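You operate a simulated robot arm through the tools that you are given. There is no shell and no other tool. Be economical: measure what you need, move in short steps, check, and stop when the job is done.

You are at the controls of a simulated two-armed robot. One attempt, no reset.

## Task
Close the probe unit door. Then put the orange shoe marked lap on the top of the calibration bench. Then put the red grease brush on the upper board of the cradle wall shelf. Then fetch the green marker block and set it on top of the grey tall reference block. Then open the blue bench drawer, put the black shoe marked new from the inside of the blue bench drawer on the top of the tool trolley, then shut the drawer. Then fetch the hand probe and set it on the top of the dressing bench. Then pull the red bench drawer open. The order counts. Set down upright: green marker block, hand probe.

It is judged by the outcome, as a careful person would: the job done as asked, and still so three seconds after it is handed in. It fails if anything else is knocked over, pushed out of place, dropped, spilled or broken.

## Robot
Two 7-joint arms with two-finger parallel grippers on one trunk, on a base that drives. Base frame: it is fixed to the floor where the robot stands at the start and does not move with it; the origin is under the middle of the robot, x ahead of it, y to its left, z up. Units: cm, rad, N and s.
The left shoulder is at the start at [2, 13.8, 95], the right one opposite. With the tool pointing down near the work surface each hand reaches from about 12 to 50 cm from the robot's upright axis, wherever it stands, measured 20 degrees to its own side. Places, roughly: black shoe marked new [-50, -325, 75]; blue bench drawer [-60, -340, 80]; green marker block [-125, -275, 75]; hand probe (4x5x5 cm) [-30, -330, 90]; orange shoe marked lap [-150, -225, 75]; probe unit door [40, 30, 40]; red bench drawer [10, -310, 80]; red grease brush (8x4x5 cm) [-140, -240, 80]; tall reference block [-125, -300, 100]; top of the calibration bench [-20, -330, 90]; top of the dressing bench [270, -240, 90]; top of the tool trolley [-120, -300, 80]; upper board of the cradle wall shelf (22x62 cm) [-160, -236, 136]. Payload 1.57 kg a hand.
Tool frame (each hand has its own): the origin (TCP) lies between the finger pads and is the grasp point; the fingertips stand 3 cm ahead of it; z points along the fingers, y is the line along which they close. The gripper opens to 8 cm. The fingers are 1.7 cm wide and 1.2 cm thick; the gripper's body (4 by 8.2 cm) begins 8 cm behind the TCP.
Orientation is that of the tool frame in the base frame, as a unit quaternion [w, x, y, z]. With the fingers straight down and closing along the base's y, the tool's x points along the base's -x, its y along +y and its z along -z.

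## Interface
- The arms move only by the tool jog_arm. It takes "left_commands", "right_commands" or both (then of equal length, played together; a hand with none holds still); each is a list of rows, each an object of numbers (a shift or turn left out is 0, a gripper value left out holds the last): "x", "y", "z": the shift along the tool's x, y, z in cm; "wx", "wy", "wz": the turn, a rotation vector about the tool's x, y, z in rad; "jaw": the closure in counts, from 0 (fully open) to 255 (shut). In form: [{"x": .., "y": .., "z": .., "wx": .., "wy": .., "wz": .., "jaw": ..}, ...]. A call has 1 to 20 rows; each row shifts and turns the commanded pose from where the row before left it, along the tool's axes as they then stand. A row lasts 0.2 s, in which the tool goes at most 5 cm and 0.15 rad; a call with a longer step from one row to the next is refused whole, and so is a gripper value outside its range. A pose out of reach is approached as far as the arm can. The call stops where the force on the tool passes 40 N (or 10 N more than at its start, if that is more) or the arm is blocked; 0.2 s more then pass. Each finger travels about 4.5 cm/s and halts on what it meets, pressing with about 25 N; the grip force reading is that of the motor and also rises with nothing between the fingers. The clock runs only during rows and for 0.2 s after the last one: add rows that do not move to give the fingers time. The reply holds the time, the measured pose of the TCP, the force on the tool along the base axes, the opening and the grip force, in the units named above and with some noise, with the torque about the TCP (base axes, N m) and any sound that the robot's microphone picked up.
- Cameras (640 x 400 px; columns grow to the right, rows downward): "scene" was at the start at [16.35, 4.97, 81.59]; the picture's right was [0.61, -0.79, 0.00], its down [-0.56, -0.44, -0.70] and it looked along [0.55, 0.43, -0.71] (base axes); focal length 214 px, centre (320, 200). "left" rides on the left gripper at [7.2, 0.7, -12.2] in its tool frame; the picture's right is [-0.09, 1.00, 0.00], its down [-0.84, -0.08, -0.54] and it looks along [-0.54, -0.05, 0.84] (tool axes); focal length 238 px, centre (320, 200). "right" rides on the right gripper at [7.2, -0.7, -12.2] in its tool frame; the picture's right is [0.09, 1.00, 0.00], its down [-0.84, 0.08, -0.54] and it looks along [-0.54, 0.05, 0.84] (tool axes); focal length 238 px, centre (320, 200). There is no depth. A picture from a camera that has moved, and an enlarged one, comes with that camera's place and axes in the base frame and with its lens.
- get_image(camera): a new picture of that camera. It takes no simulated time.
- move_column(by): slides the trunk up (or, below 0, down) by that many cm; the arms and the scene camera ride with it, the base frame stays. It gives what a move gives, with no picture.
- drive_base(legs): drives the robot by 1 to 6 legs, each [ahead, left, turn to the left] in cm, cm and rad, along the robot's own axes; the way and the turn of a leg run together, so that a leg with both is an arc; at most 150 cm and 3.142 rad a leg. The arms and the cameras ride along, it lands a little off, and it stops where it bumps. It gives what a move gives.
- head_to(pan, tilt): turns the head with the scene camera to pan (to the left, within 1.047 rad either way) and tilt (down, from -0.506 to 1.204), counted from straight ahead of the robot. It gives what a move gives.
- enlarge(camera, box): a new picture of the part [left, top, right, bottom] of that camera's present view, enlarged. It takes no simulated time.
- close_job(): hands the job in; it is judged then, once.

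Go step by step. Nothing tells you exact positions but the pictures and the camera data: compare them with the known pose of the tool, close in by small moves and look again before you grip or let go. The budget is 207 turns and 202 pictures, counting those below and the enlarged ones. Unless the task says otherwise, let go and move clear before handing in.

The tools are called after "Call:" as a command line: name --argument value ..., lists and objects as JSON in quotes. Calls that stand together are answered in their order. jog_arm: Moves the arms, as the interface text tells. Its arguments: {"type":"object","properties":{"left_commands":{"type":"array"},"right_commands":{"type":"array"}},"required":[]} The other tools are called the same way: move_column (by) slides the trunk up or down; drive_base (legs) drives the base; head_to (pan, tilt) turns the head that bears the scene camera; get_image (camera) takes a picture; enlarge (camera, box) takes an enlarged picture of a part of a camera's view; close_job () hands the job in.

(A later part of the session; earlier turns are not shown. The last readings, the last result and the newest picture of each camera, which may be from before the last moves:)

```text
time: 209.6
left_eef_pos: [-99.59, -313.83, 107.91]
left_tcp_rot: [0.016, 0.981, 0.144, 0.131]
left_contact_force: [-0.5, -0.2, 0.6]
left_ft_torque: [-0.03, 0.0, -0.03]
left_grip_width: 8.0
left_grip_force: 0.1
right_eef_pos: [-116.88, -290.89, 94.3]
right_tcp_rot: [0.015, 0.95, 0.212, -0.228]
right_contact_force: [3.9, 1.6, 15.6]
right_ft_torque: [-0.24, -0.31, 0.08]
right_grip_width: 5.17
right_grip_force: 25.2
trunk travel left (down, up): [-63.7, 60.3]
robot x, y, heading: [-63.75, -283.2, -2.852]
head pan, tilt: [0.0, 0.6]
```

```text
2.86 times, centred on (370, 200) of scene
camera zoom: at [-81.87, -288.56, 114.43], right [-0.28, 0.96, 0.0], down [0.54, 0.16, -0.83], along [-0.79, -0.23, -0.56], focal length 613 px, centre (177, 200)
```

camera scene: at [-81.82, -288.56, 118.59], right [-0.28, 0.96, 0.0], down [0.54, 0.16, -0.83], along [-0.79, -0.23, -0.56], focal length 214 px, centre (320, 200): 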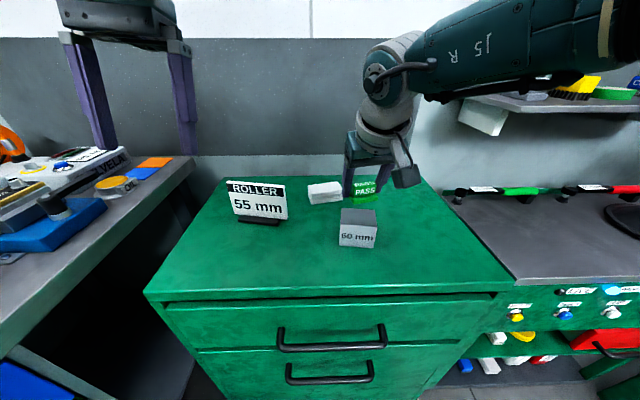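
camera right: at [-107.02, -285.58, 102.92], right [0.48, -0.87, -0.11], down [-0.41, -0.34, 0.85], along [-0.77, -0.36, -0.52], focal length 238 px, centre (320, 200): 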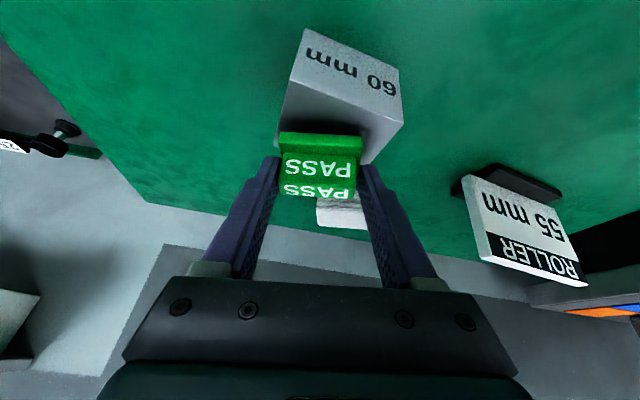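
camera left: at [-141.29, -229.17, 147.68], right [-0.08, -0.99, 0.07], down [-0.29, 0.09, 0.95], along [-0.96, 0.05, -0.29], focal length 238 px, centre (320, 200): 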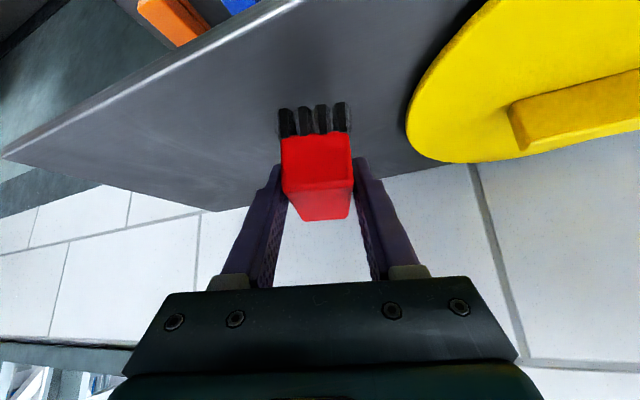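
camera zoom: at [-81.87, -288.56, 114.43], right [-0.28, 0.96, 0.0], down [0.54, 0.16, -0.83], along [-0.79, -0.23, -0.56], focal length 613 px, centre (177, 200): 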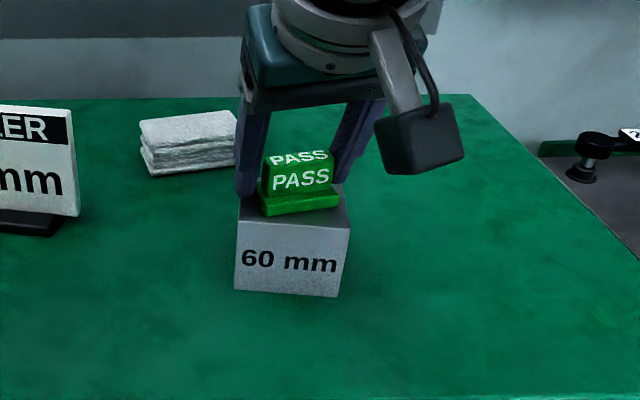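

It rests on the block. I open and withdraw along the tool axis.

Call:
jog_arm --right_commands '[{"jaw": 50}, {}, {}, {}, {"z": -2}, {"z": -3}, {"z": -3}, {"z": -3}]'

Call:
get_image --camera "scene"

Call:
enlarge --camera "scene" --box '[290, 130, 450, 270]'

```text
time: 211.4
left_eef_pos: [-99.47, -313.86, 108.01]
left_tcp_rot: [0.016, 0.981, 0.144, 0.13]
left_contact_force: [0.0, 0.8, 1.2]
left_ft_torque: [0.02, 0.0, 0.01]
left_grip_width: 7.98
left_grip_force: 0.1
right_eef_pos: [-112.12, -289.35, 103.82]
right_tcp_rot: [0.013, 0.951, 0.211, -0.226]
right_contact_force: [-0.3, -0.4, -0.3]
right_ft_torque: [0.01, -0.02, -0.02]
right_grip_width: 6.44
right_grip_force: 0.0
trunk travel left (down, up): [-63.7, 60.3]
robot x, y, heading: [-63.93, -283.08, -2.857]
head pan, tilt: [0.0, 0.6]
```

```text
91 pictures are left
camera scene: at [-81.82, -288.56, 114.39], right [-0.28, 0.96, 0.0], down [0.54, 0.16, -0.83], along [-0.79, -0.23, -0.56], focal length 214 px, centre (320, 200)
```

scene: 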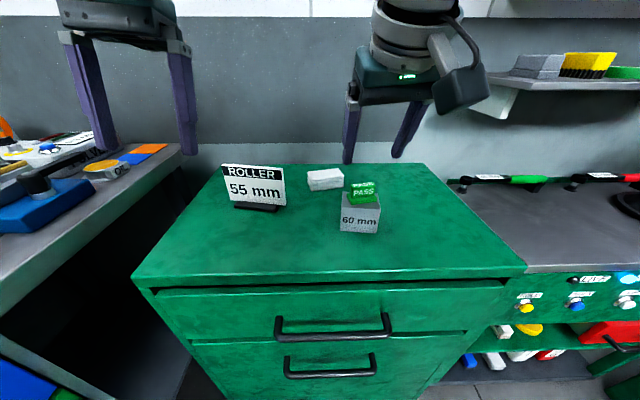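

```text
2.86 times, centred on (370, 200) of scene
camera zoom: at [-81.82, -288.56, 114.39], right [-0.28, 0.96, 0.0], down [0.54, 0.16, -0.83], along [-0.79, -0.23, -0.56], focal length 613 px, centre (177, 200)
```

zoom: 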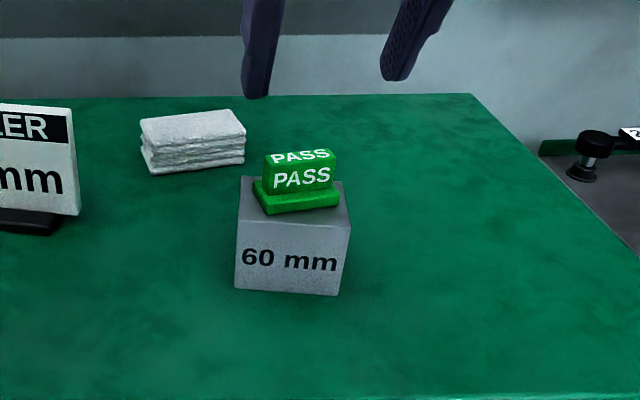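

The marker stands upright on the block. Next the blue drawer: I raise for clearance, turn to face the bench's right part, and look.

Call:
move_column --by 20

Call:
drive_base --legs '[[-15, 0, 0], [0, 0, 1.59]]'

Call:
head_to --pan -0.3 --tilt 0.75

Call:
get_image --camera "scene"

```text
time: 213.5
left_eef_pos: [-99.4, -313.93, 127.92]
left_tcp_rot: [0.016, 0.981, 0.144, 0.131]
left_contact_force: [0.1, 0.1, -0.2]
left_ft_torque: [0.01, 0.0, 0.0]
left_grip_width: 7.98
left_grip_force: 0.0
right_eef_pos: [-112.26, -289.42, 123.86]
right_tcp_rot: [0.014, 0.95, 0.212, -0.227]
right_contact_force: [0.7, -0.3, 0.2]
right_ft_torque: [0.03, -0.02, 0.01]
right_grip_width: 6.42
right_grip_force: 0.0
trunk travel left (down, up): [-83.7, 40.3]
robot x, y, heading: [-63.73, -283.07, -2.851]
head pan, tilt: [0.0, 0.6]
```

```text
time: 218.8
left_eef_pos: [-17.62, -313.8, 127.9]
left_tcp_rot: [-0.082, 0.582, 0.803, 0.102]
left_contact_force: [1.2, 0.4, 0.8]
left_ft_torque: [0.0, -0.03, 0.0]
left_grip_width: 8.02
left_grip_force: 0.1
right_eef_pos: [-41.83, -327.21, 123.8]
right_tcp_rot: [0.171, 0.512, 0.829, -0.148]
right_contact_force: [0.0, 0.4, 0.5]
right_ft_torque: [0.0, -0.01, 0.0]
right_grip_width: 6.42
right_grip_force: 0.1
trunk travel left (down, up): [-83.7, 40.3]
robot x, y, heading: [-49.44, -278.95, -1.261]
head pan, tilt: [0.0, 0.6]
```

```text
time: 219.6
left_eef_pos: [-17.64, -313.83, 128.0]
left_tcp_rot: [-0.082, 0.582, 0.802, 0.102]
left_contact_force: [0.5, -0.8, 0.1]
left_ft_torque: [-0.01, -0.01, 0.02]
left_grip_width: 7.99
left_grip_force: 0.0
right_eef_pos: [-41.79, -327.21, 123.78]
right_tcp_rot: [0.172, 0.512, 0.829, -0.147]
right_contact_force: [-0.2, -0.2, 0.1]
right_ft_torque: [0.03, 0.02, 0.01]
right_grip_width: 6.42
right_grip_force: 0.0
trunk travel left (down, up): [-83.7, 40.3]
robot x, y, heading: [-49.25, -278.78, -1.261]
head pan, tilt: [-0.3, 0.75]
```

```text
89 pictures are left
camera scene: at [-46.07, -296.74, 133.11], right [-1.0, -0.01, 0.0], down [-0.01, 0.68, -0.73], along [0.01, -0.73, -0.68], focal length 214 px, centre (320, 200)
```

scene: 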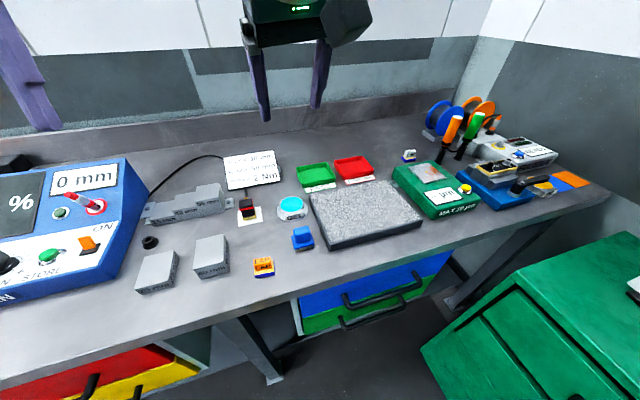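

I see the whole bench from above; the blue drawer handle is near (-62, -320, 81). I retract the right hand upright, shift, and lower for a frontal view of the handle.

Call:
jog_arm --right_commands '[{"wy": 0.115, "x": 3}, {"wy": 0.115, "x": 3}, {"wy": 0.115, "x": 3}, {"wy": 0.115, "x": 3}, {"x": 4}, {}]'

Call:
drive_base --legs '[[-18, -14, 0]]'

Call:
move_column --by -35

Call:
head_to --pan -0.2 --tilt 0.5

Call:
get_image --camera "scene"

```text
time: 221.0
left_eef_pos: [-17.74, -313.92, 127.92]
left_tcp_rot: [-0.081, 0.582, 0.802, 0.102]
left_contact_force: [-0.7, -0.4, -0.3]
left_ft_torque: [0.0, -0.01, 0.02]
left_grip_width: 8.0
left_grip_force: 0.1
right_eef_pos: [-48.77, -313.35, 120.62]
right_tcp_rot: [-0.022, 0.533, 0.846, -0.028]
right_contact_force: [-0.4, -0.2, -1.0]
right_ft_torque: [0.02, -0.03, -0.01]
right_grip_width: 6.42
right_grip_force: 0.1
trunk travel left (down, up): [-83.7, 40.3]
robot x, y, heading: [-49.1, -279.11, -1.259]
head pan, tilt: [-0.3, 0.75]
```

```text
time: 222.7
left_eef_pos: [-36.46, -300.98, 127.88]
left_tcp_rot: [-0.081, 0.583, 0.802, 0.102]
left_contact_force: [-0.4, 0.8, -0.5]
left_ft_torque: [0.04, -0.02, 0.01]
left_grip_width: 8.0
left_grip_force: 0.0
right_eef_pos: [-67.38, -300.66, 120.69]
right_tcp_rot: [-0.023, 0.532, 0.846, -0.028]
right_contact_force: [-0.2, -0.3, -0.1]
right_ft_torque: [-0.03, -0.02, 0.01]
right_grip_width: 6.44
right_grip_force: 0.0
trunk travel left (down, up): [-83.7, 40.3]
robot x, y, heading: [-68.0, -266.24, -1.259]
head pan, tilt: [-0.3, 0.75]
```

```text
time: 226.1
left_eef_pos: [-36.58, -301.15, 93.03]
left_tcp_rot: [-0.082, 0.582, 0.802, 0.102]
left_contact_force: [-0.8, 0.3, 0.4]
left_ft_torque: [0.01, -0.02, -0.02]
left_grip_width: 8.01
left_grip_force: 0.1
right_eef_pos: [-67.4, -300.66, 85.71]
right_tcp_rot: [-0.021, 0.532, 0.846, -0.028]
right_contact_force: [-0.6, -0.4, -0.7]
right_ft_torque: [-0.01, -0.01, -0.01]
right_grip_width: 6.41
right_grip_force: 0.0
trunk travel left (down, up): [-48.7, 75.3]
robot x, y, heading: [-68.23, -266.31, -1.258]
head pan, tilt: [-0.3, 0.75]
```

```text
time: 226.9
left_eef_pos: [-36.32, -301.2, 93.04]
left_tcp_rot: [-0.081, 0.582, 0.803, 0.103]
left_contact_force: [0.5, -0.5, 0.2]
left_ft_torque: [0.01, -0.02, 0.0]
left_grip_width: 7.99
left_grip_force: 0.0
right_eef_pos: [-67.44, -300.59, 85.66]
right_tcp_rot: [-0.021, 0.533, 0.845, -0.027]
right_contact_force: [-0.5, 0.2, 0.2]
right_ft_torque: [0.01, -0.03, 0.02]
right_grip_width: 6.44
right_grip_force: 0.1
trunk travel left (down, up): [-48.7, 75.3]
robot x, y, heading: [-68.19, -266.29, -1.257]
head pan, tilt: [-0.201, 0.499]
```

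```text
88 pictures are left
camera scene: at [-63.96, -284.75, 100.29], right [-0.99, -0.11, 0.0], down [-0.05, 0.48, -0.88], along [0.1, -0.87, -0.48], focal length 214 px, centre (320, 200)
```

scene: 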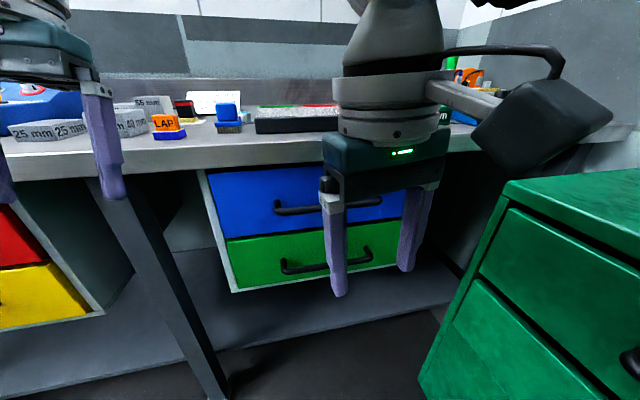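

The handle is at about (-62, -321, 79), right beneath the bench edge. I'll grip it with a near-horizontal tool closing vertically, so I back off and reorient the right hand in free space.

Call:
drive_base --legs '[[-16, 0, 0]]'

Call:
jog_arm --right_commands '[{"x": -4, "jaw": 0}, {"x": -4}, {"wy": -0.13, "z": 0.5, "x": -1}, {"wy": -0.13, "z": 0.5, "x": -1}, {"wy": -0.13, "z": 0.5, "x": -1}, {"wy": -0.13, "z": 0.5, "x": -1}, {"wy": -0.13}, {"wy": -0.13}, {"wy": -0.13}, {"wy": -0.13}, {"wy": -0.13}, {}]'

Call:
jog_arm --right_commands '[{"wz": 0.143}, {"wz": 0.143}, {"wz": 0.143}, {"wz": 0.143}, {"wz": 0.143}, {"wz": 0.143}, {"wz": 0.143}, {"wz": 0.143}, {"wz": 0.143}, {"wz": 0.143}, {"wz": 0.143}, {}]'

Call:
get_image --camera "scene"

```text
time: 228.3
left_eef_pos: [-41.36, -286.07, 92.97]
left_tcp_rot: [-0.082, 0.582, 0.802, 0.103]
left_contact_force: [0.0, -0.4, 0.0]
left_ft_torque: [0.01, 0.0, 0.04]
left_grip_width: 7.96
left_grip_force: 0.2
right_eef_pos: [-72.42, -285.56, 85.66]
right_tcp_rot: [-0.021, 0.533, 0.846, -0.027]
right_contact_force: [0.2, -0.8, 0.5]
right_ft_torque: [0.02, -0.01, -0.01]
right_grip_width: 6.44
right_grip_force: 0.0
trunk travel left (down, up): [-48.7, 75.3]
robot x, y, heading: [-72.75, -251.11, -1.254]
head pan, tilt: [-0.201, 0.499]
```

```text
time: 230.9
left_eef_pos: [-41.32, -286.11, 93.09]
left_tcp_rot: [-0.082, 0.582, 0.802, 0.103]
left_contact_force: [-0.2, -0.1, 0.0]
left_ft_torque: [0.02, -0.04, 0.0]
left_grip_width: 8.0
left_grip_force: 0.0
right_eef_pos: [-67.05, -296.58, 84.39]
right_tcp_rot: [0.353, 0.466, 0.769, -0.26]
right_contact_force: [0.1, -1.0, 0.6]
right_ft_torque: [0.0, -0.02, -0.01]
right_grip_width: 7.98
right_grip_force: 0.0
right hand out of reach, approached as far as the arm can: row 10, 11
trunk travel left (down, up): [-48.7, 75.3]
robot x, y, heading: [-73.4, -251.02, -1.263]
head pan, tilt: [-0.201, 0.499]
```

```text
time: 233.5
left_eef_pos: [-41.36, -286.1, 93.08]
left_tcp_rot: [-0.081, 0.582, 0.803, 0.103]
left_contact_force: [-0.1, -0.3, 0.5]
left_ft_torque: [-0.03, 0.03, 0.05]
left_grip_width: 7.98
left_grip_force: 0.0
right_eef_pos: [-67.25, -296.67, 84.41]
right_tcp_rot: [0.433, 0.873, 0.212, 0.067]
right_contact_force: [0.4, -0.2, -0.1]
right_ft_torque: [0.0, 0.01, -0.02]
right_grip_width: 7.99
right_grip_force: 0.1
trunk travel left (down, up): [-48.7, 75.3]
robot x, y, heading: [-73.01, -251.1, -1.254]
head pan, tilt: [-0.201, 0.499]
```

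```text
87 pictures are left
camera scene: at [-68.83, -269.65, 100.3], right [-0.99, -0.11, 0.0], down [-0.05, 0.48, -0.88], along [0.1, -0.87, -0.48], focal length 214 px, centre (320, 200)
```

scene: 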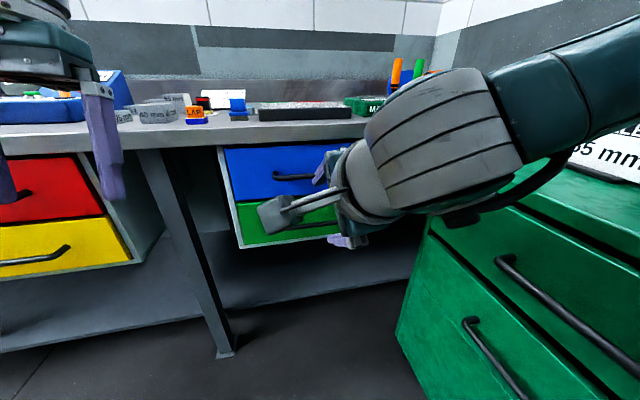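

The roll works. I level the tool a bit more while extending, and check through the hand camera.

Call:
jog_arm --right_commands '[{"wx": -0.1, "z": 2, "y": 1.5}, {"wx": -0.1, "z": 2, "y": 1.5}, {"wx": -0.08, "z": 2, "y": 1}, {}]'

Call:
get_image --camera "right"

```text
time: 234.5
left_eef_pos: [-41.33, -285.98, 93.0]
left_tcp_rot: [-0.082, 0.582, 0.803, 0.102]
left_contact_force: [0.2, 0.1, -0.2]
left_ft_torque: [0.01, -0.03, 0.0]
left_grip_width: 7.99
left_grip_force: 0.1
right_eef_pos: [-60.25, -302.8, 87.08]
right_tcp_rot: [0.548, 0.807, 0.2, 0.091]
right_contact_force: [-0.5, 0.4, -0.1]
right_ft_torque: [0.0, -0.02, 0.02]
right_grip_width: 8.01
right_grip_force: 0.1
right hand out of reach, approached as far as the arm can: row 2, 3
trunk travel left (down, up): [-48.7, 75.3]
robot x, y, heading: [-72.75, -251.04, -1.264]
head pan, tilt: [-0.201, 0.499]
```

```text
86 pictures are left
camera right: at [-58.36, -289.14, 90.58], right [0.3, -0.28, 0.91], down [-0.94, 0.08, 0.34], along [-0.17, -0.96, -0.24], focal length 238 px, centre (320, 200)
```

right: 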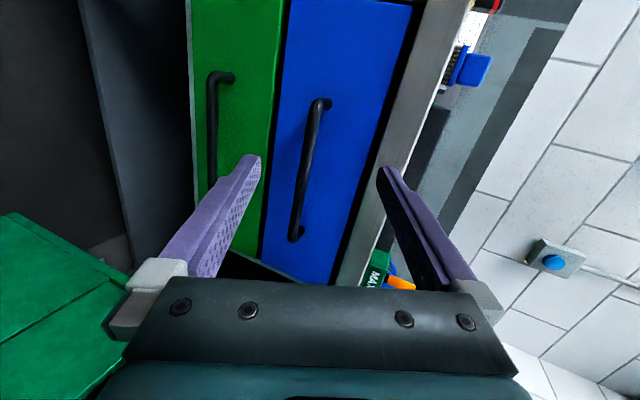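

The handle is between the finger lines. I lower by the trunk and approach with the base in two stages.

Call:
move_column --by -7.4

Call:
drive_base --legs '[[9, -6.7, 0]]'

Call:
get_image --camera "right"

```text
time: 235.6
left_eef_pos: [-41.43, -286.15, 85.47]
left_tcp_rot: [-0.081, 0.583, 0.802, 0.102]
left_contact_force: [-0.5, -0.7, 0.1]
left_ft_torque: [0.01, 0.0, -0.02]
left_grip_width: 8.01
left_grip_force: 0.1
right_eef_pos: [-60.3, -302.89, 79.54]
right_tcp_rot: [0.548, 0.807, 0.199, 0.091]
right_contact_force: [1.0, -0.4, 0.3]
right_ft_torque: [0.04, 0.0, -0.02]
right_grip_width: 8.01
right_grip_force: 0.1
trunk travel left (down, up): [-41.3, 82.7]
robot x, y, heading: [-72.72, -251.28, -1.264]
head pan, tilt: [-0.201, 0.499]
```

```text
time: 236.8
left_eef_pos: [-45.03, -296.64, 85.6]
left_tcp_rot: [-0.082, 0.582, 0.803, 0.103]
left_contact_force: [0.6, 0.3, -0.8]
left_ft_torque: [-0.01, 0.0, 0.01]
left_grip_width: 7.99
left_grip_force: 0.2
right_eef_pos: [-63.81, -313.54, 79.54]
right_tcp_rot: [0.547, 0.808, 0.199, 0.09]
right_contact_force: [-0.7, 0.0, -0.1]
right_ft_torque: [-0.02, 0.01, -0.01]
right_grip_width: 8.05
right_grip_force: 0.1
trunk travel left (down, up): [-41.3, 82.7]
robot x, y, heading: [-76.17, -261.33, -1.26]
head pan, tilt: [-0.201, 0.499]
```

```text
85 pictures are left
camera right: at [-62.03, -299.74, 83.11], right [0.31, -0.28, 0.91], down [-0.94, 0.08, 0.34], along [-0.17, -0.96, -0.24], focal length 238 px, centre (320, 200)
```

right: 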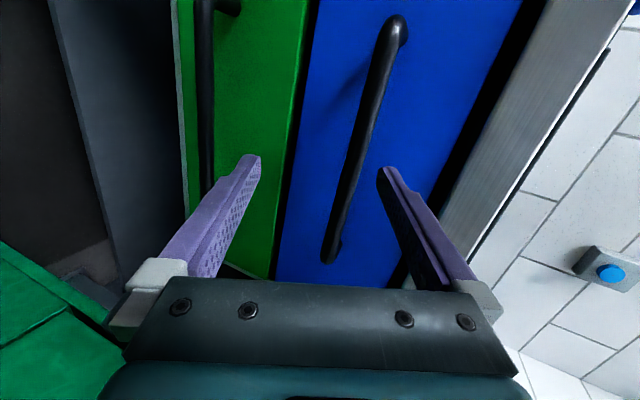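

The bar is at z≈80, so I raise 1 cm and finish the approach.

Call:
move_column --by 1

Call:
drive_base --legs '[[6.8, -1.3, 0]]'

Call:
get_image --camera "right"

```text
time: 237.4
left_eef_pos: [-44.94, -296.62, 86.58]
left_tcp_rot: [-0.081, 0.582, 0.802, 0.102]
left_contact_force: [0.2, 1.0, -0.1]
left_ft_torque: [0.02, 0.0, -0.05]
left_grip_width: 7.99
left_grip_force: 0.0
right_eef_pos: [-63.89, -313.4, 80.55]
right_tcp_rot: [0.547, 0.808, 0.2, 0.092]
right_contact_force: [-0.2, 0.1, -0.5]
right_ft_torque: [0.04, 0.01, -0.01]
right_grip_width: 8.0
right_grip_force: 0.1
trunk travel left (down, up): [-42.3, 81.7]
robot x, y, heading: [-76.37, -261.72, -1.258]
head pan, tilt: [-0.201, 0.499]
```

```text
time: 238.5
left_eef_pos: [-44.46, -302.13, 86.39]
left_tcp_rot: [-0.081, 0.583, 0.802, 0.103]
left_contact_force: [-0.6, 0.2, -0.5]
left_ft_torque: [0.03, 0.01, 0.01]
left_grip_width: 8.01
left_grip_force: 0.1
right_eef_pos: [-63.24, -318.63, 80.69]
right_tcp_rot: [0.549, 0.806, 0.199, 0.091]
right_contact_force: [-7.4, 8.7, 4.6]
right_ft_torque: [-0.54, -0.29, -0.2]
right_grip_width: 7.94
right_grip_force: 0.1
trunk travel left (down, up): [-42.3, 81.7]
robot x, y, heading: [-76.11, -267.34, -1.263]
head pan, tilt: [-0.201, 0.499]
stopped in leg 1: the force on the tool passed its limit at 136 N (the readings are from after the stop); the commanded pose is now the measured one
```

```text
84 pictures are left
camera right: at [-61.39, -304.84, 84.12], right [0.3, -0.28, 0.91], down [-0.94, 0.08, 0.34], along [-0.17, -0.96, -0.23], focal length 238 px, centre (320, 200)
```

right: 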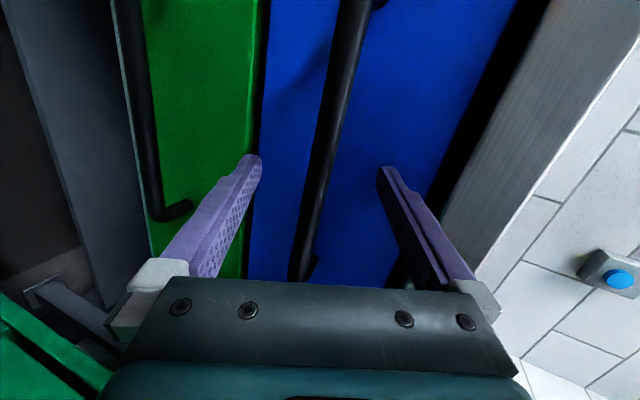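

The fingertips have reached the face, with the bar between them. I ease back a touch and close.

Call:
drive_base --legs '[[-0.7, 0, 0]]'

Call:
jog_arm --right_commands '[{"jaw": 255}, {}, {}, {}, {}, {}]'

Call:
get_image --camera "right"

```text
time: 239.2
left_eef_pos: [-44.46, -301.71, 86.51]
left_tcp_rot: [-0.08, 0.582, 0.803, 0.102]
left_contact_force: [0.4, -0.3, 0.3]
left_ft_torque: [-0.01, 0.0, -0.04]
left_grip_width: 7.98
left_grip_force: 0.0
right_eef_pos: [-63.15, -318.23, 80.67]
right_tcp_rot: [0.55, 0.806, 0.199, 0.091]
right_contact_force: [-0.4, 0.0, 0.0]
right_ft_torque: [0.0, -0.01, 0.03]
right_grip_width: 8.01
right_grip_force: 0.1
trunk travel left (down, up): [-42.3, 81.7]
robot x, y, heading: [-76.29, -266.74, -1.26]
head pan, tilt: [-0.201, 0.499]
```

```text
time: 240.6
left_eef_pos: [-44.41, -301.65, 86.5]
left_tcp_rot: [-0.081, 0.582, 0.802, 0.102]
left_contact_force: [-0.1, 0.3, 0.5]
left_ft_torque: [0.0, -0.01, 0.01]
left_grip_width: 7.99
left_grip_force: 0.1
right_eef_pos: [-63.26, -318.04, 80.65]
right_tcp_rot: [0.55, 0.805, 0.2, 0.092]
right_contact_force: [0.1, -1.4, -4.0]
right_ft_torque: [0.24, -0.51, -0.04]
right_grip_width: 1.62
right_grip_force: 31.9
trunk travel left (down, up): [-42.3, 81.7]
robot x, y, heading: [-76.23, -266.94, -1.262]
head pan, tilt: [-0.201, 0.499]
```

```text
83 pictures are left
camera right: at [-61.44, -304.35, 84.18], right [0.3, -0.28, 0.91], down [-0.94, 0.08, 0.34], along [-0.17, -0.96, -0.23], focal length 238 px, centre (320, 200)
```

right: 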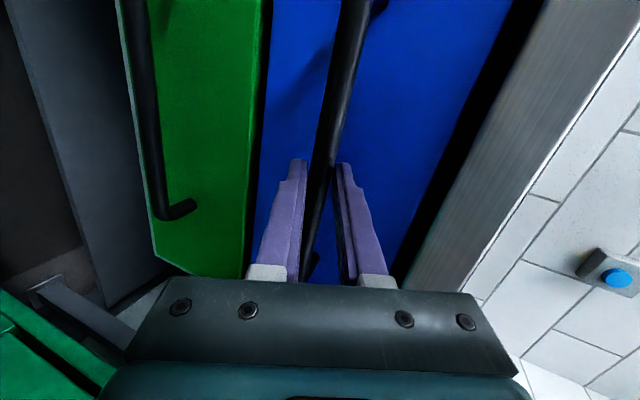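

The handle is gripped. I pull by backing the base.

Call:
drive_base --legs '[[-10, 0, 0]]'

Call:
get_image --camera "scene"

```text
time: 241.7
left_eef_pos: [-47.55, -292.07, 86.54]
left_tcp_rot: [-0.081, 0.582, 0.803, 0.102]
left_contact_force: [0.2, 0.1, 0.1]
left_ft_torque: [0.0, -0.01, 0.02]
left_grip_width: 8.0
left_grip_force: 0.0
right_eef_pos: [-66.36, -308.59, 80.73]
right_tcp_rot: [0.55, 0.806, 0.199, 0.09]
right_contact_force: [-2.7, -1.7, -6.6]
right_ft_torque: [0.25, -0.44, -0.34]
right_grip_width: 1.67
right_grip_force: 30.8
trunk travel left (down, up): [-42.3, 81.7]
robot x, y, heading: [-79.17, -256.99, -1.257]
head pan, tilt: [-0.201, 0.499]
```

```text
82 pictures are left
camera scene: at [-75.09, -275.75, 93.88], right [-0.99, -0.11, 0.0], down [-0.05, 0.48, -0.88], along [0.1, -0.87, -0.48], focal length 214 px, centre (320, 200)
```

scene: 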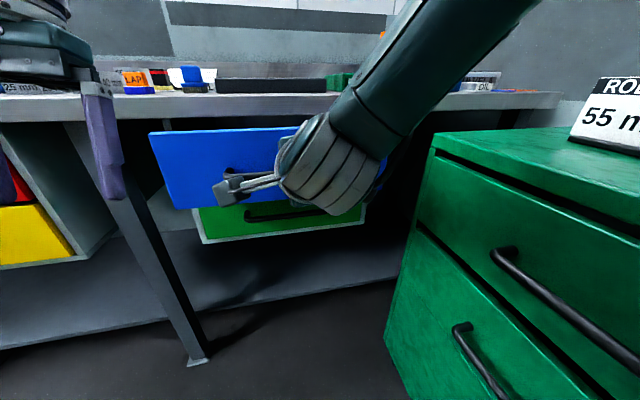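

The drawer slides out. I pull another 13 cm.

Call:
drive_base --legs '[[-13, 0, 0]]'

Call:
get_image --camera "scene"

```text
time: 243.0
left_eef_pos: [-51.57, -279.9, 86.46]
left_tcp_rot: [-0.081, 0.582, 0.802, 0.102]
left_contact_force: [-0.6, -0.8, -0.3]
left_ft_torque: [0.01, -0.01, -0.01]
left_grip_width: 8.01
left_grip_force: 0.1
right_eef_pos: [-70.43, -296.44, 80.76]
right_tcp_rot: [0.55, 0.806, 0.198, 0.09]
right_contact_force: [-5.2, -2.9, -4.0]
right_ft_torque: [0.21, -0.36, -0.62]
right_grip_width: 1.63
right_grip_force: 32.1
trunk travel left (down, up): [-42.3, 81.7]
robot x, y, heading: [-82.86, -244.74, -1.266]
head pan, tilt: [-0.201, 0.499]
```

```text
81 pictures are left
camera scene: at [-79.08, -263.44, 93.89], right [-0.99, -0.11, 0.0], down [-0.05, 0.48, -0.88], along [0.1, -0.87, -0.48], focal length 214 px, centre (320, 200)
```

scene: 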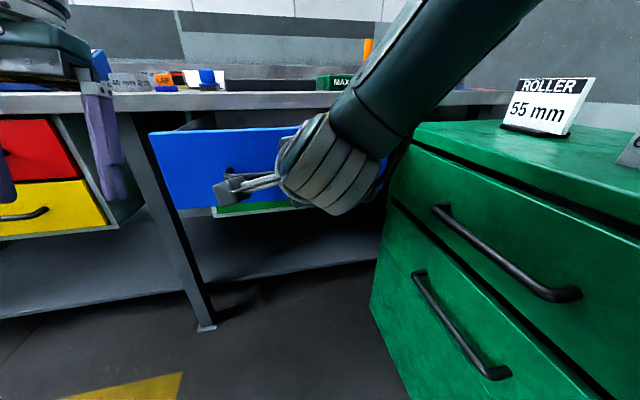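

Open about 23 cm. I release the handle, step back, and rise to look inside.

Call:
jog_arm --right_commands '[{"jaw": 0}, {}, {}, {}, {}]'

Call:
drive_base --legs '[[-9, 0, 0]]'

Call:
move_column --by 38

Call:
head_to --pan 0.0 --tilt 0.7

Call:
get_image --camera "scene"

```text
time: 244.2
left_eef_pos: [-51.53, -279.88, 86.51]
left_tcp_rot: [-0.082, 0.582, 0.803, 0.102]
left_contact_force: [-0.3, 0.5, -1.1]
left_ft_torque: [-0.02, 0.02, -0.02]
left_grip_width: 8.01
left_grip_force: 0.1
right_eef_pos: [-70.23, -296.5, 80.65]
right_tcp_rot: [0.55, 0.806, 0.199, 0.09]
right_contact_force: [0.0, -0.7, 0.2]
right_ft_torque: [0.02, 0.02, -0.03]
right_grip_width: 7.99
right_grip_force: 0.1
trunk travel left (down, up): [-42.3, 81.7]
robot x, y, heading: [-83.36, -244.73, -1.259]
head pan, tilt: [-0.201, 0.499]
```

```text
time: 245.3
left_eef_pos: [-54.14, -271.26, 86.46]
left_tcp_rot: [-0.081, 0.581, 0.803, 0.103]
left_contact_force: [0.5, -0.6, 0.2]
left_ft_torque: [0.01, -0.01, -0.02]
left_grip_width: 8.0
left_grip_force: 0.0
right_eef_pos: [-73.01, -287.84, 80.67]
right_tcp_rot: [0.55, 0.806, 0.198, 0.091]
right_contact_force: [-0.2, -0.4, -0.4]
right_ft_torque: [-0.01, -0.04, -0.02]
right_grip_width: 7.99
right_grip_force: 0.0
trunk travel left (down, up): [-42.3, 81.7]
robot x, y, heading: [-85.72, -236.31, -1.261]
head pan, tilt: [-0.201, 0.499]
```

```text
time: 249.0
left_eef_pos: [-54.21, -271.27, 124.62]
left_tcp_rot: [-0.081, 0.583, 0.802, 0.102]
left_contact_force: [-0.2, -0.1, 0.1]
left_ft_torque: [0.0, 0.04, 0.0]
left_grip_width: 8.01
left_grip_force: 0.1
right_eef_pos: [-73.05, -287.8, 118.68]
right_tcp_rot: [0.55, 0.806, 0.198, 0.09]
right_contact_force: [-0.3, -0.4, 0.3]
right_ft_torque: [-0.01, 0.02, 0.01]
right_grip_width: 8.01
right_grip_force: 0.1
trunk travel left (down, up): [-80.3, 43.7]
robot x, y, heading: [-85.77, -236.58, -1.258]
head pan, tilt: [-0.201, 0.499]
```

```text
time: 249.7
left_eef_pos: [-54.07, -271.22, 124.64]
left_tcp_rot: [-0.081, 0.581, 0.803, 0.102]
left_contact_force: [0.7, -0.3, 0.8]
left_ft_torque: [-0.01, -0.01, -0.02]
left_grip_width: 8.01
left_grip_force: 0.0
right_eef_pos: [-73.03, -287.83, 118.76]
right_tcp_rot: [0.55, 0.806, 0.198, 0.091]
right_contact_force: [0.5, -0.2, 0.5]
right_ft_torque: [-0.04, 0.0, 0.01]
right_grip_width: 7.99
right_grip_force: 0.0
trunk travel left (down, up): [-80.3, 43.7]
robot x, y, heading: [-86.22, -236.23, -1.258]
head pan, tilt: [0.0, 0.7]
```

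```text
80 pictures are left
camera scene: at [-80.13, -253.92, 130.13], right [-0.95, -0.31, 0.0], down [-0.2, 0.61, -0.77], along [0.23, -0.73, -0.64], focal length 214 px, centre (320, 200)
```

scene: 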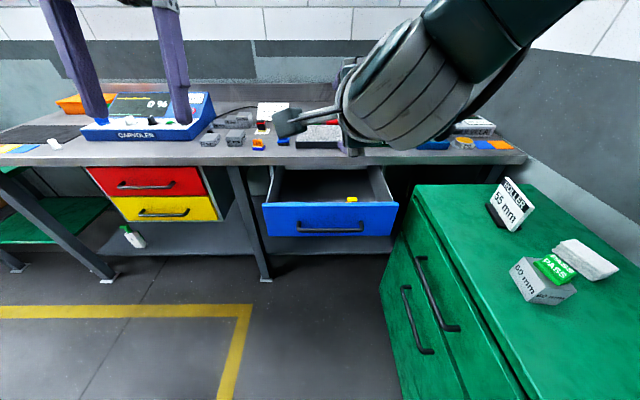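

The drawer is open with things inside. I turn the right hand back to point down, then get closer to look in.

Call:
jog_arm --right_commands '[{"wz": -0.143, "z": -3}, {"wz": -0.143, "z": -3}, {"wz": -0.143, "z": -3}, {"wz": -0.143, "z": -3}, {"wz": -0.143}, {"wz": -0.143}, {"wz": -0.143}, {"wz": -0.143}, {"wz": -0.143}, {"wz": -0.143}, {"wz": -0.143}, {"wy": 0.131}, {"wy": 0.131}, {"wy": 0.131}, {"wy": 0.131}, {"wy": 0.131}, {"wy": 0.131}, {"wy": 0.131}, {"wy": 0.131}, {"wy": 0.131}]'

Call:
drive_base --legs '[[18, 8, 0]]'

Call:
head_to --pan 0.0 --tilt 0.95

Call:
get_image --camera "scene"

```text
time: 250.7
left_eef_pos: [-54.15, -271.25, 124.44]
left_tcp_rot: [-0.082, 0.581, 0.804, 0.101]
left_contact_force: [-0.2, -0.2, 0.1]
left_ft_torque: [-0.02, 0.02, 0.03]
left_grip_width: 7.96
left_grip_force: 0.2
right_eef_pos: [-77.87, -274.72, 117.16]
right_tcp_rot: [0.492, 0.756, 0.429, -0.048]
right_contact_force: [0.2, -0.6, 0.3]
right_ft_torque: [0.02, 0.0, 0.02]
right_grip_width: 7.98
right_grip_force: 0.0
trunk travel left (down, up): [-80.3, 43.7]
robot x, y, heading: [-85.87, -236.52, -1.26]
head pan, tilt: [0.0, 0.7]
stopped in row 5 (right hand): the arm was blocked; the commanded pose is now the measured one
```

```text
time: 252.3
left_eef_pos: [-41.02, -285.63, 124.57]
left_tcp_rot: [-0.081, 0.582, 0.803, 0.102]
left_contact_force: [-0.1, 0.6, -0.3]
left_ft_torque: [-0.01, -0.02, 0.02]
left_grip_width: 8.02
left_grip_force: 0.1
right_eef_pos: [-64.86, -289.16, 117.25]
right_tcp_rot: [0.492, 0.756, 0.43, -0.047]
right_contact_force: [-0.5, 0.1, 0.8]
right_ft_torque: [0.0, 0.01, 0.01]
right_grip_width: 7.97
right_grip_force: 0.1
trunk travel left (down, up): [-80.3, 43.7]
robot x, y, heading: [-72.9, -250.72, -1.262]
head pan, tilt: [0.0, 0.7]
```

```text
time: 253.1
left_eef_pos: [-41.23, -285.88, 124.49]
left_tcp_rot: [-0.081, 0.581, 0.804, 0.101]
left_contact_force: [-0.7, 0.4, 0.7]
left_ft_torque: [-0.01, -0.01, 0.03]
left_grip_width: 8.0
left_grip_force: 0.2
right_eef_pos: [-65.15, -289.33, 117.02]
right_tcp_rot: [0.492, 0.755, 0.43, -0.053]
right_contact_force: [0.9, 0.6, 0.3]
right_ft_torque: [-0.02, 0.02, 0.02]
right_grip_width: 8.01
right_grip_force: 0.1
trunk travel left (down, up): [-80.3, 43.7]
robot x, y, heading: [-72.62, -251.36, -1.255]
head pan, tilt: [0.0, 0.949]
```

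```text
79 pictures are left
camera scene: at [-67.29, -267.92, 129.1], right [-0.95, -0.3, 0.0], down [-0.22, 0.7, -0.68], along [0.21, -0.65, -0.73], focal length 214 px, centre (320, 200)
```

scene: 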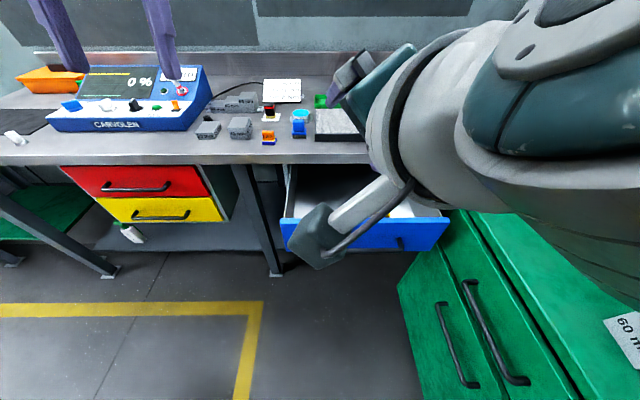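

The hand was too close in. I extend it a little and finish the rotation.

Call:
jog_arm --right_commands '[{"z": 4}, {"z": 4, "wz": -0.1}, {"wz": -0.14}, {"wz": -0.14}, {"wz": -0.14}, {"wz": -0.14}, {"wz": -0.14}, {"wz": -0.12}, {"wy": 0.13}, {"wy": 0.13}, {"wy": 0.13}, {"wy": 0.13}, {"wy": 0.13}, {"wy": 0.13}, {"wy": 0.13}, {"wy": 0.1}, {}]'

Call:
get_image --camera "scene"

```text
time: 256.7
left_eef_pos: [-41.09, -285.78, 124.59]
left_tcp_rot: [-0.081, 0.58, 0.804, 0.102]
left_contact_force: [0.4, 0.3, -0.3]
left_ft_torque: [0.02, -0.02, 0.0]
left_grip_width: 7.98
left_grip_force: 0.1
right_eef_pos: [-62.3, -294.85, 113.3]
right_tcp_rot: [0.019, 0.552, 0.834, 0.007]
right_contact_force: [-0.2, 0.1, 0.1]
right_ft_torque: [0.0, -0.05, 0.02]
right_grip_width: 7.97
right_grip_force: 0.0
right hand out of reach, approached as far as the arm can: row 16
trunk travel left (down, up): [-80.3, 43.7]
robot x, y, heading: [-73.13, -251.22, -1.258]
head pan, tilt: [0.0, 0.949]
```

```text
78 pictures are left
camera scene: at [-67.47, -267.27, 128.15], right [-0.95, -0.31, 0.0], down [-0.25, 0.77, -0.58], along [0.18, -0.55, -0.81], focal length 214 px, centre (320, 200)
```

scene: 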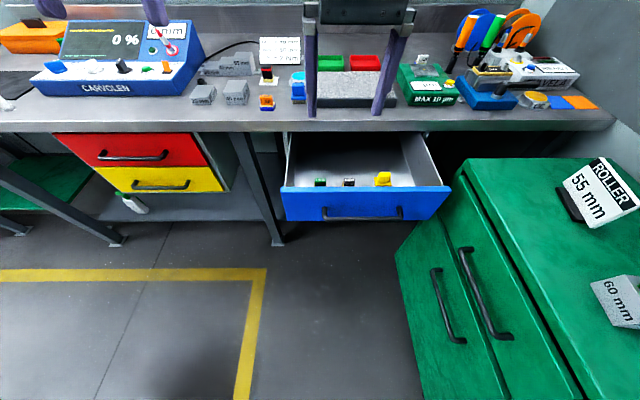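

The right hand points down again, and the drawer shows green, black and yellow shoes near its front. I zoom in.

Call:
enlarge --camera "scene" --box '[270, 120, 460, 230]'

Call:
get_image --camera "right"

```text
3.37 times, centred on (365, 175) of scene
camera zoom: at [-67.47, -267.27, 128.15], right [-0.95, -0.31, 0.0], down [-0.25, 0.77, -0.58], along [0.18, -0.55, -0.81], focal length 722 px, centre (168, 284)
```

zoom: 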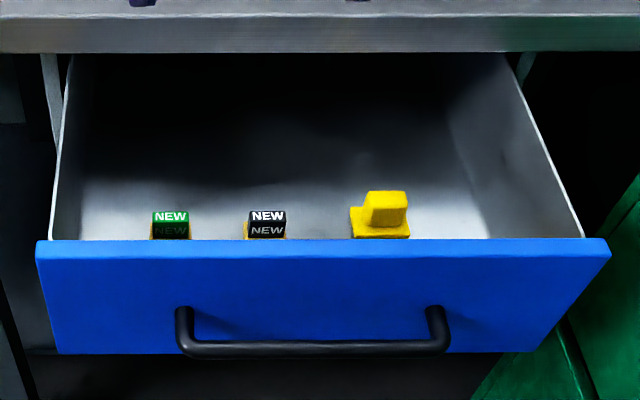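

```text
76 pictures are left
camera right: at [-66.27, -288.2, 125.28], right [0.88, 0.47, 0.03], down [0.38, -0.74, 0.56], along [0.29, -0.48, -0.83], focal length 238 px, centre (320, 200)
```

right: 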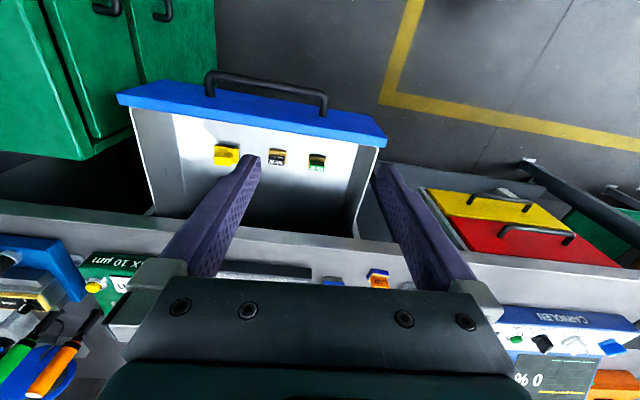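

The black NEW shoe is at about (-63, -309, 80). I align yaw, narrow the jaw, move over it, and lower part way.

Call:
jog_arm --right_commands '[{"wz": 0.094, "jaw": 64}, {}]'

Call:
drive_base --legs '[[13.4, -5.1, 0]]'

Call:
move_column --by -19

Call:
get_image --camera "right"

Call:
get_image --camera "scene"

```text
time: 257.3
left_eef_pos: [-41.25, -285.8, 124.46]
left_tcp_rot: [-0.081, 0.581, 0.803, 0.101]
left_contact_force: [-0.6, 0.6, 0.2]
left_ft_torque: [0.02, 0.02, 0.0]
left_grip_width: 7.98
left_grip_force: 0.1
right_eef_pos: [-62.16, -294.84, 113.3]
right_tcp_rot: [0.018, 0.591, 0.806, 0.008]
right_contact_force: [0.7, 0.8, -0.2]
right_ft_torque: [0.0, 0.0, -0.01]
right_grip_width: 5.99
right_grip_force: 0.1
trunk travel left (down, up): [-80.3, 43.7]
robot x, y, heading: [-73.32, -251.14, -1.258]
head pan, tilt: [0.0, 0.949]
```

```text
time: 258.6
left_eef_pos: [-41.84, -300.11, 124.55]
left_tcp_rot: [-0.081, 0.581, 0.803, 0.101]
left_contact_force: [0.5, -0.4, -0.4]
left_ft_torque: [-0.03, -0.02, 0.0]
left_grip_width: 8.01
left_grip_force: 0.1
right_eef_pos: [-62.97, -309.08, 113.34]
right_tcp_rot: [0.018, 0.59, 0.807, 0.008]
right_contact_force: [0.1, -0.2, -0.7]
right_ft_torque: [0.0, -0.02, -0.03]
right_grip_width: 6.0
right_grip_force: 0.0
trunk travel left (down, up): [-80.3, 43.7]
robot x, y, heading: [-73.71, -264.89, -1.253]
head pan, tilt: [0.0, 0.949]
```

```text
time: 260.7
left_eef_pos: [-41.97, -300.1, 105.6]
left_tcp_rot: [-0.081, 0.581, 0.803, 0.102]
left_contact_force: [0.1, 0.2, -0.2]
left_ft_torque: [0.01, 0.0, -0.01]
left_grip_width: 7.99
left_grip_force: 0.0
right_eef_pos: [-62.92, -309.22, 94.28]
right_tcp_rot: [0.019, 0.591, 0.807, 0.008]
right_contact_force: [0.1, 0.5, 0.2]
right_ft_torque: [-0.01, 0.01, -0.01]
right_grip_width: 5.98
right_grip_force: 0.0
trunk travel left (down, up): [-61.3, 62.7]
robot x, y, heading: [-73.68, -264.77, -1.26]
head pan, tilt: [0.0, 0.949]
```

```text
75 pictures are left
camera right: at [-66.39, -302.19, 106.27], right [0.92, 0.39, 0.03], down [0.31, -0.77, 0.56], along [0.24, -0.51, -0.83], focal length 238 px, centre (320, 200)
```

right: 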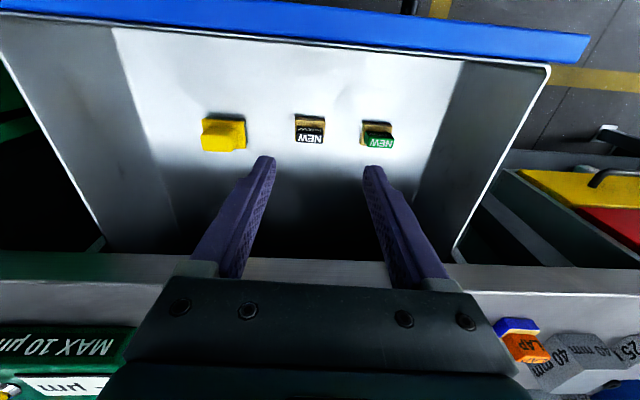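

```text
74 pictures are left
camera scene: at [-68.18, -281.56, 109.15], right [-0.95, -0.31, 0.0], down [-0.25, 0.77, -0.58], along [0.18, -0.55, -0.81], focal length 214 px, centre (320, 200)
```

scene: 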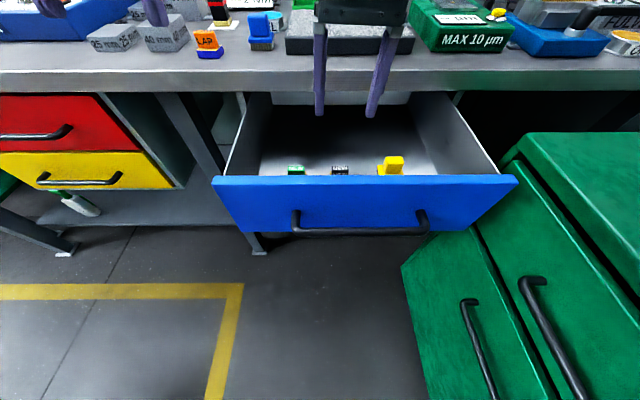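

Refined with more views, the shoe top is at about (-62.7, -312, 77). I correct and lower further.

Call:
drive_base --legs '[[2.6, -0.6, 0]]'

Call:
move_column --by -9.5

Call:
get_image --camera "right"

Call:
enlarge --camera "scene" --box '[220, 60, 440, 220]'

```text
time: 261.5
left_eef_pos: [-41.68, -302.61, 105.45]
left_tcp_rot: [-0.081, 0.582, 0.803, 0.101]
left_contact_force: [0.7, -0.1, 0.5]
left_ft_torque: [0.01, 0.0, 0.01]
left_grip_width: 7.97
left_grip_force: 0.0
right_eef_pos: [-62.88, -311.77, 94.22]
right_tcp_rot: [0.019, 0.59, 0.807, 0.008]
right_contact_force: [0.4, 0.6, -1.7]
right_ft_torque: [0.01, -0.01, 0.0]
right_grip_width: 5.99
right_grip_force: 0.1
trunk travel left (down, up): [-61.3, 62.7]
robot x, y, heading: [-73.21, -267.85, -1.256]
head pan, tilt: [0.0, 0.949]
```

```text
time: 262.8
left_eef_pos: [-41.66, -302.77, 96.01]
left_tcp_rot: [-0.08, 0.581, 0.803, 0.102]
left_contact_force: [-0.2, 0.2, -0.4]
left_ft_torque: [0.0, -0.03, -0.02]
left_grip_width: 8.01
left_grip_force: 0.1
right_eef_pos: [-62.85, -311.77, 84.71]
right_tcp_rot: [0.02, 0.591, 0.807, 0.007]
right_contact_force: [0.5, -0.5, 0.2]
right_ft_torque: [-0.01, 0.0, 0.01]
right_grip_width: 6.01
right_grip_force: 0.0
trunk travel left (down, up): [-51.8, 72.2]
robot x, y, heading: [-73.05, -268.12, -1.262]
head pan, tilt: [0.0, 0.949]
```

```text
73 pictures are left
camera right: at [-66.18, -304.83, 96.77], right [0.92, 0.39, 0.03], down [0.31, -0.77, 0.56], along [0.24, -0.51, -0.83], focal length 238 px, centre (320, 200)
```

right: 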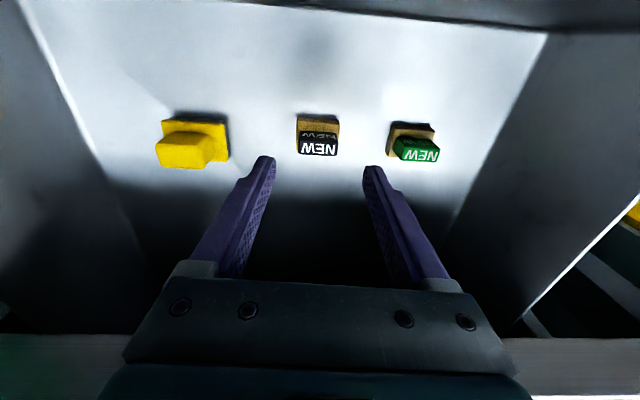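

```text
2.50 times, centred on (330, 140) of scene
camera zoom: at [-67.96, -284.2, 99.65], right [-0.95, -0.31, 0.0], down [-0.25, 0.77, -0.58], along [0.18, -0.55, -0.81], focal length 536 px, centre (295, 350)
```

zoom: 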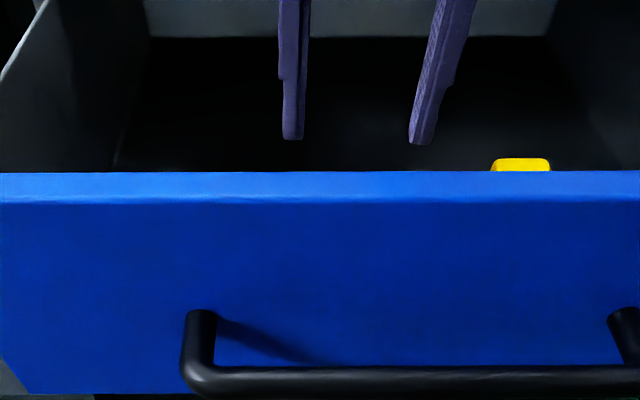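

Centred. I lower 4.5 cm more and check.

Call:
move_column --by -5

Call:
get_image --camera "right"

```text
time: 263.7
left_eef_pos: [-41.71, -302.82, 91.03]
left_tcp_rot: [-0.081, 0.581, 0.803, 0.102]
left_contact_force: [-0.1, -0.1, 0.2]
left_ft_torque: [-0.03, -0.01, -0.01]
left_grip_width: 8.0
left_grip_force: 0.0
right_eef_pos: [-62.88, -311.73, 79.87]
right_tcp_rot: [0.019, 0.59, 0.807, 0.008]
right_contact_force: [-0.3, 0.2, 0.3]
right_ft_torque: [-0.01, 0.02, 0.0]
right_grip_width: 5.98
right_grip_force: 0.0
trunk travel left (down, up): [-46.8, 77.2]
robot x, y, heading: [-73.62, -267.69, -1.255]
head pan, tilt: [0.0, 0.949]
```

```text
71 pictures are left
camera right: at [-66.18, -304.84, 91.77], right [0.92, 0.39, 0.03], down [0.31, -0.77, 0.56], along [0.24, -0.51, -0.83], focal length 238 px, centre (320, 200)
```

right: 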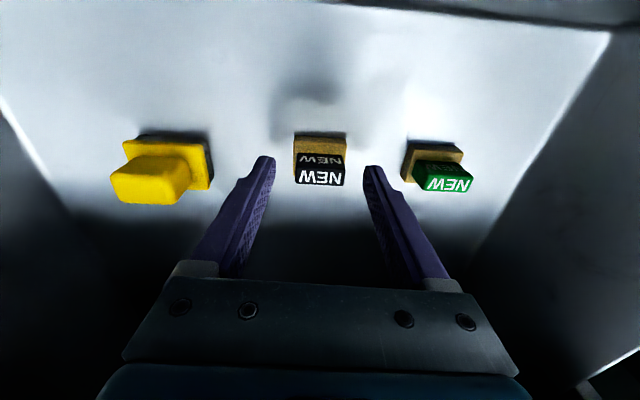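

Call:
move_column --by -2.3

Call:
get_image --camera "right"

```text
time: 264.3
left_eef_pos: [-41.68, -302.77, 89.29]
left_tcp_rot: [-0.084, 0.582, 0.803, 0.1]
left_contact_force: [1.2, -0.6, 15.5]
left_ft_torque: [-0.21, 0.66, 0.06]
left_grip_width: 7.86
left_grip_force: 0.1
right_eef_pos: [-62.81, -311.98, 77.86]
right_tcp_rot: [0.019, 0.59, 0.807, 0.007]
right_contact_force: [-1.0, -0.5, 0.4]
right_ft_torque: [-0.02, -0.02, 0.03]
right_grip_width: 6.01
right_grip_force: 0.0
trunk travel left (down, up): [-44.9, 79.1]
robot x, y, heading: [-73.36, -267.96, -1.26]
head pan, tilt: [0.0, 0.949]
stopped: the force on the tool passed its limit at 61 N (the readings are from after the stop); the commanded pose is now the measured one
```

```text
70 pictures are left
camera right: at [-66.1, -304.93, 89.91], right [0.92, 0.39, 0.03], down [0.31, -0.77, 0.56], along [0.24, -0.51, -0.83], focal length 238 px, centre (320, 200)
```

right: 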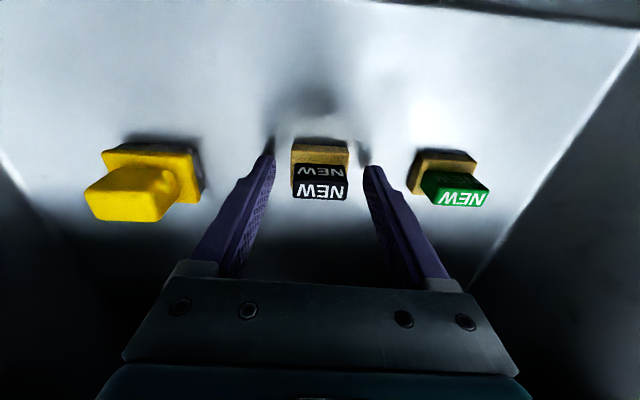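

The left hand touched something while lowering. I check its camera before moving it.

Call:
get_image --camera "left"

Call:
get_image --camera "scene"

```text
69 pictures are left
camera left: at [-43.1, -299.22, 103.0], right [0.98, 0.22, 0.04], down [0.2, -0.93, 0.31], along [0.1, -0.29, -0.95], focal length 238 px, centre (320, 200)
```

left: 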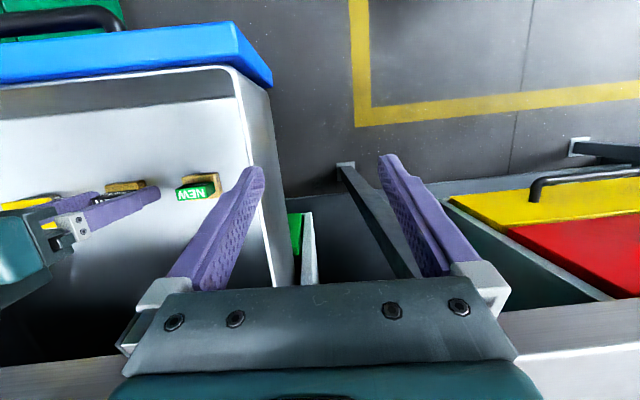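

```text
68 pictures are left
camera scene: at [-67.88, -284.3, 92.78], right [-0.95, -0.31, 0.0], down [-0.25, 0.77, -0.58], along [0.18, -0.56, -0.81], focal length 214 px, centre (320, 200)
```

scene: 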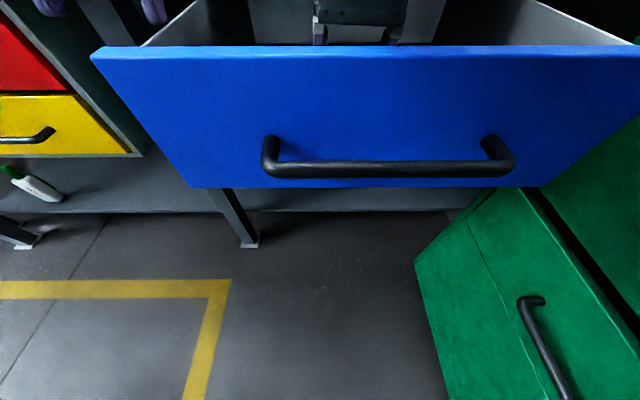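

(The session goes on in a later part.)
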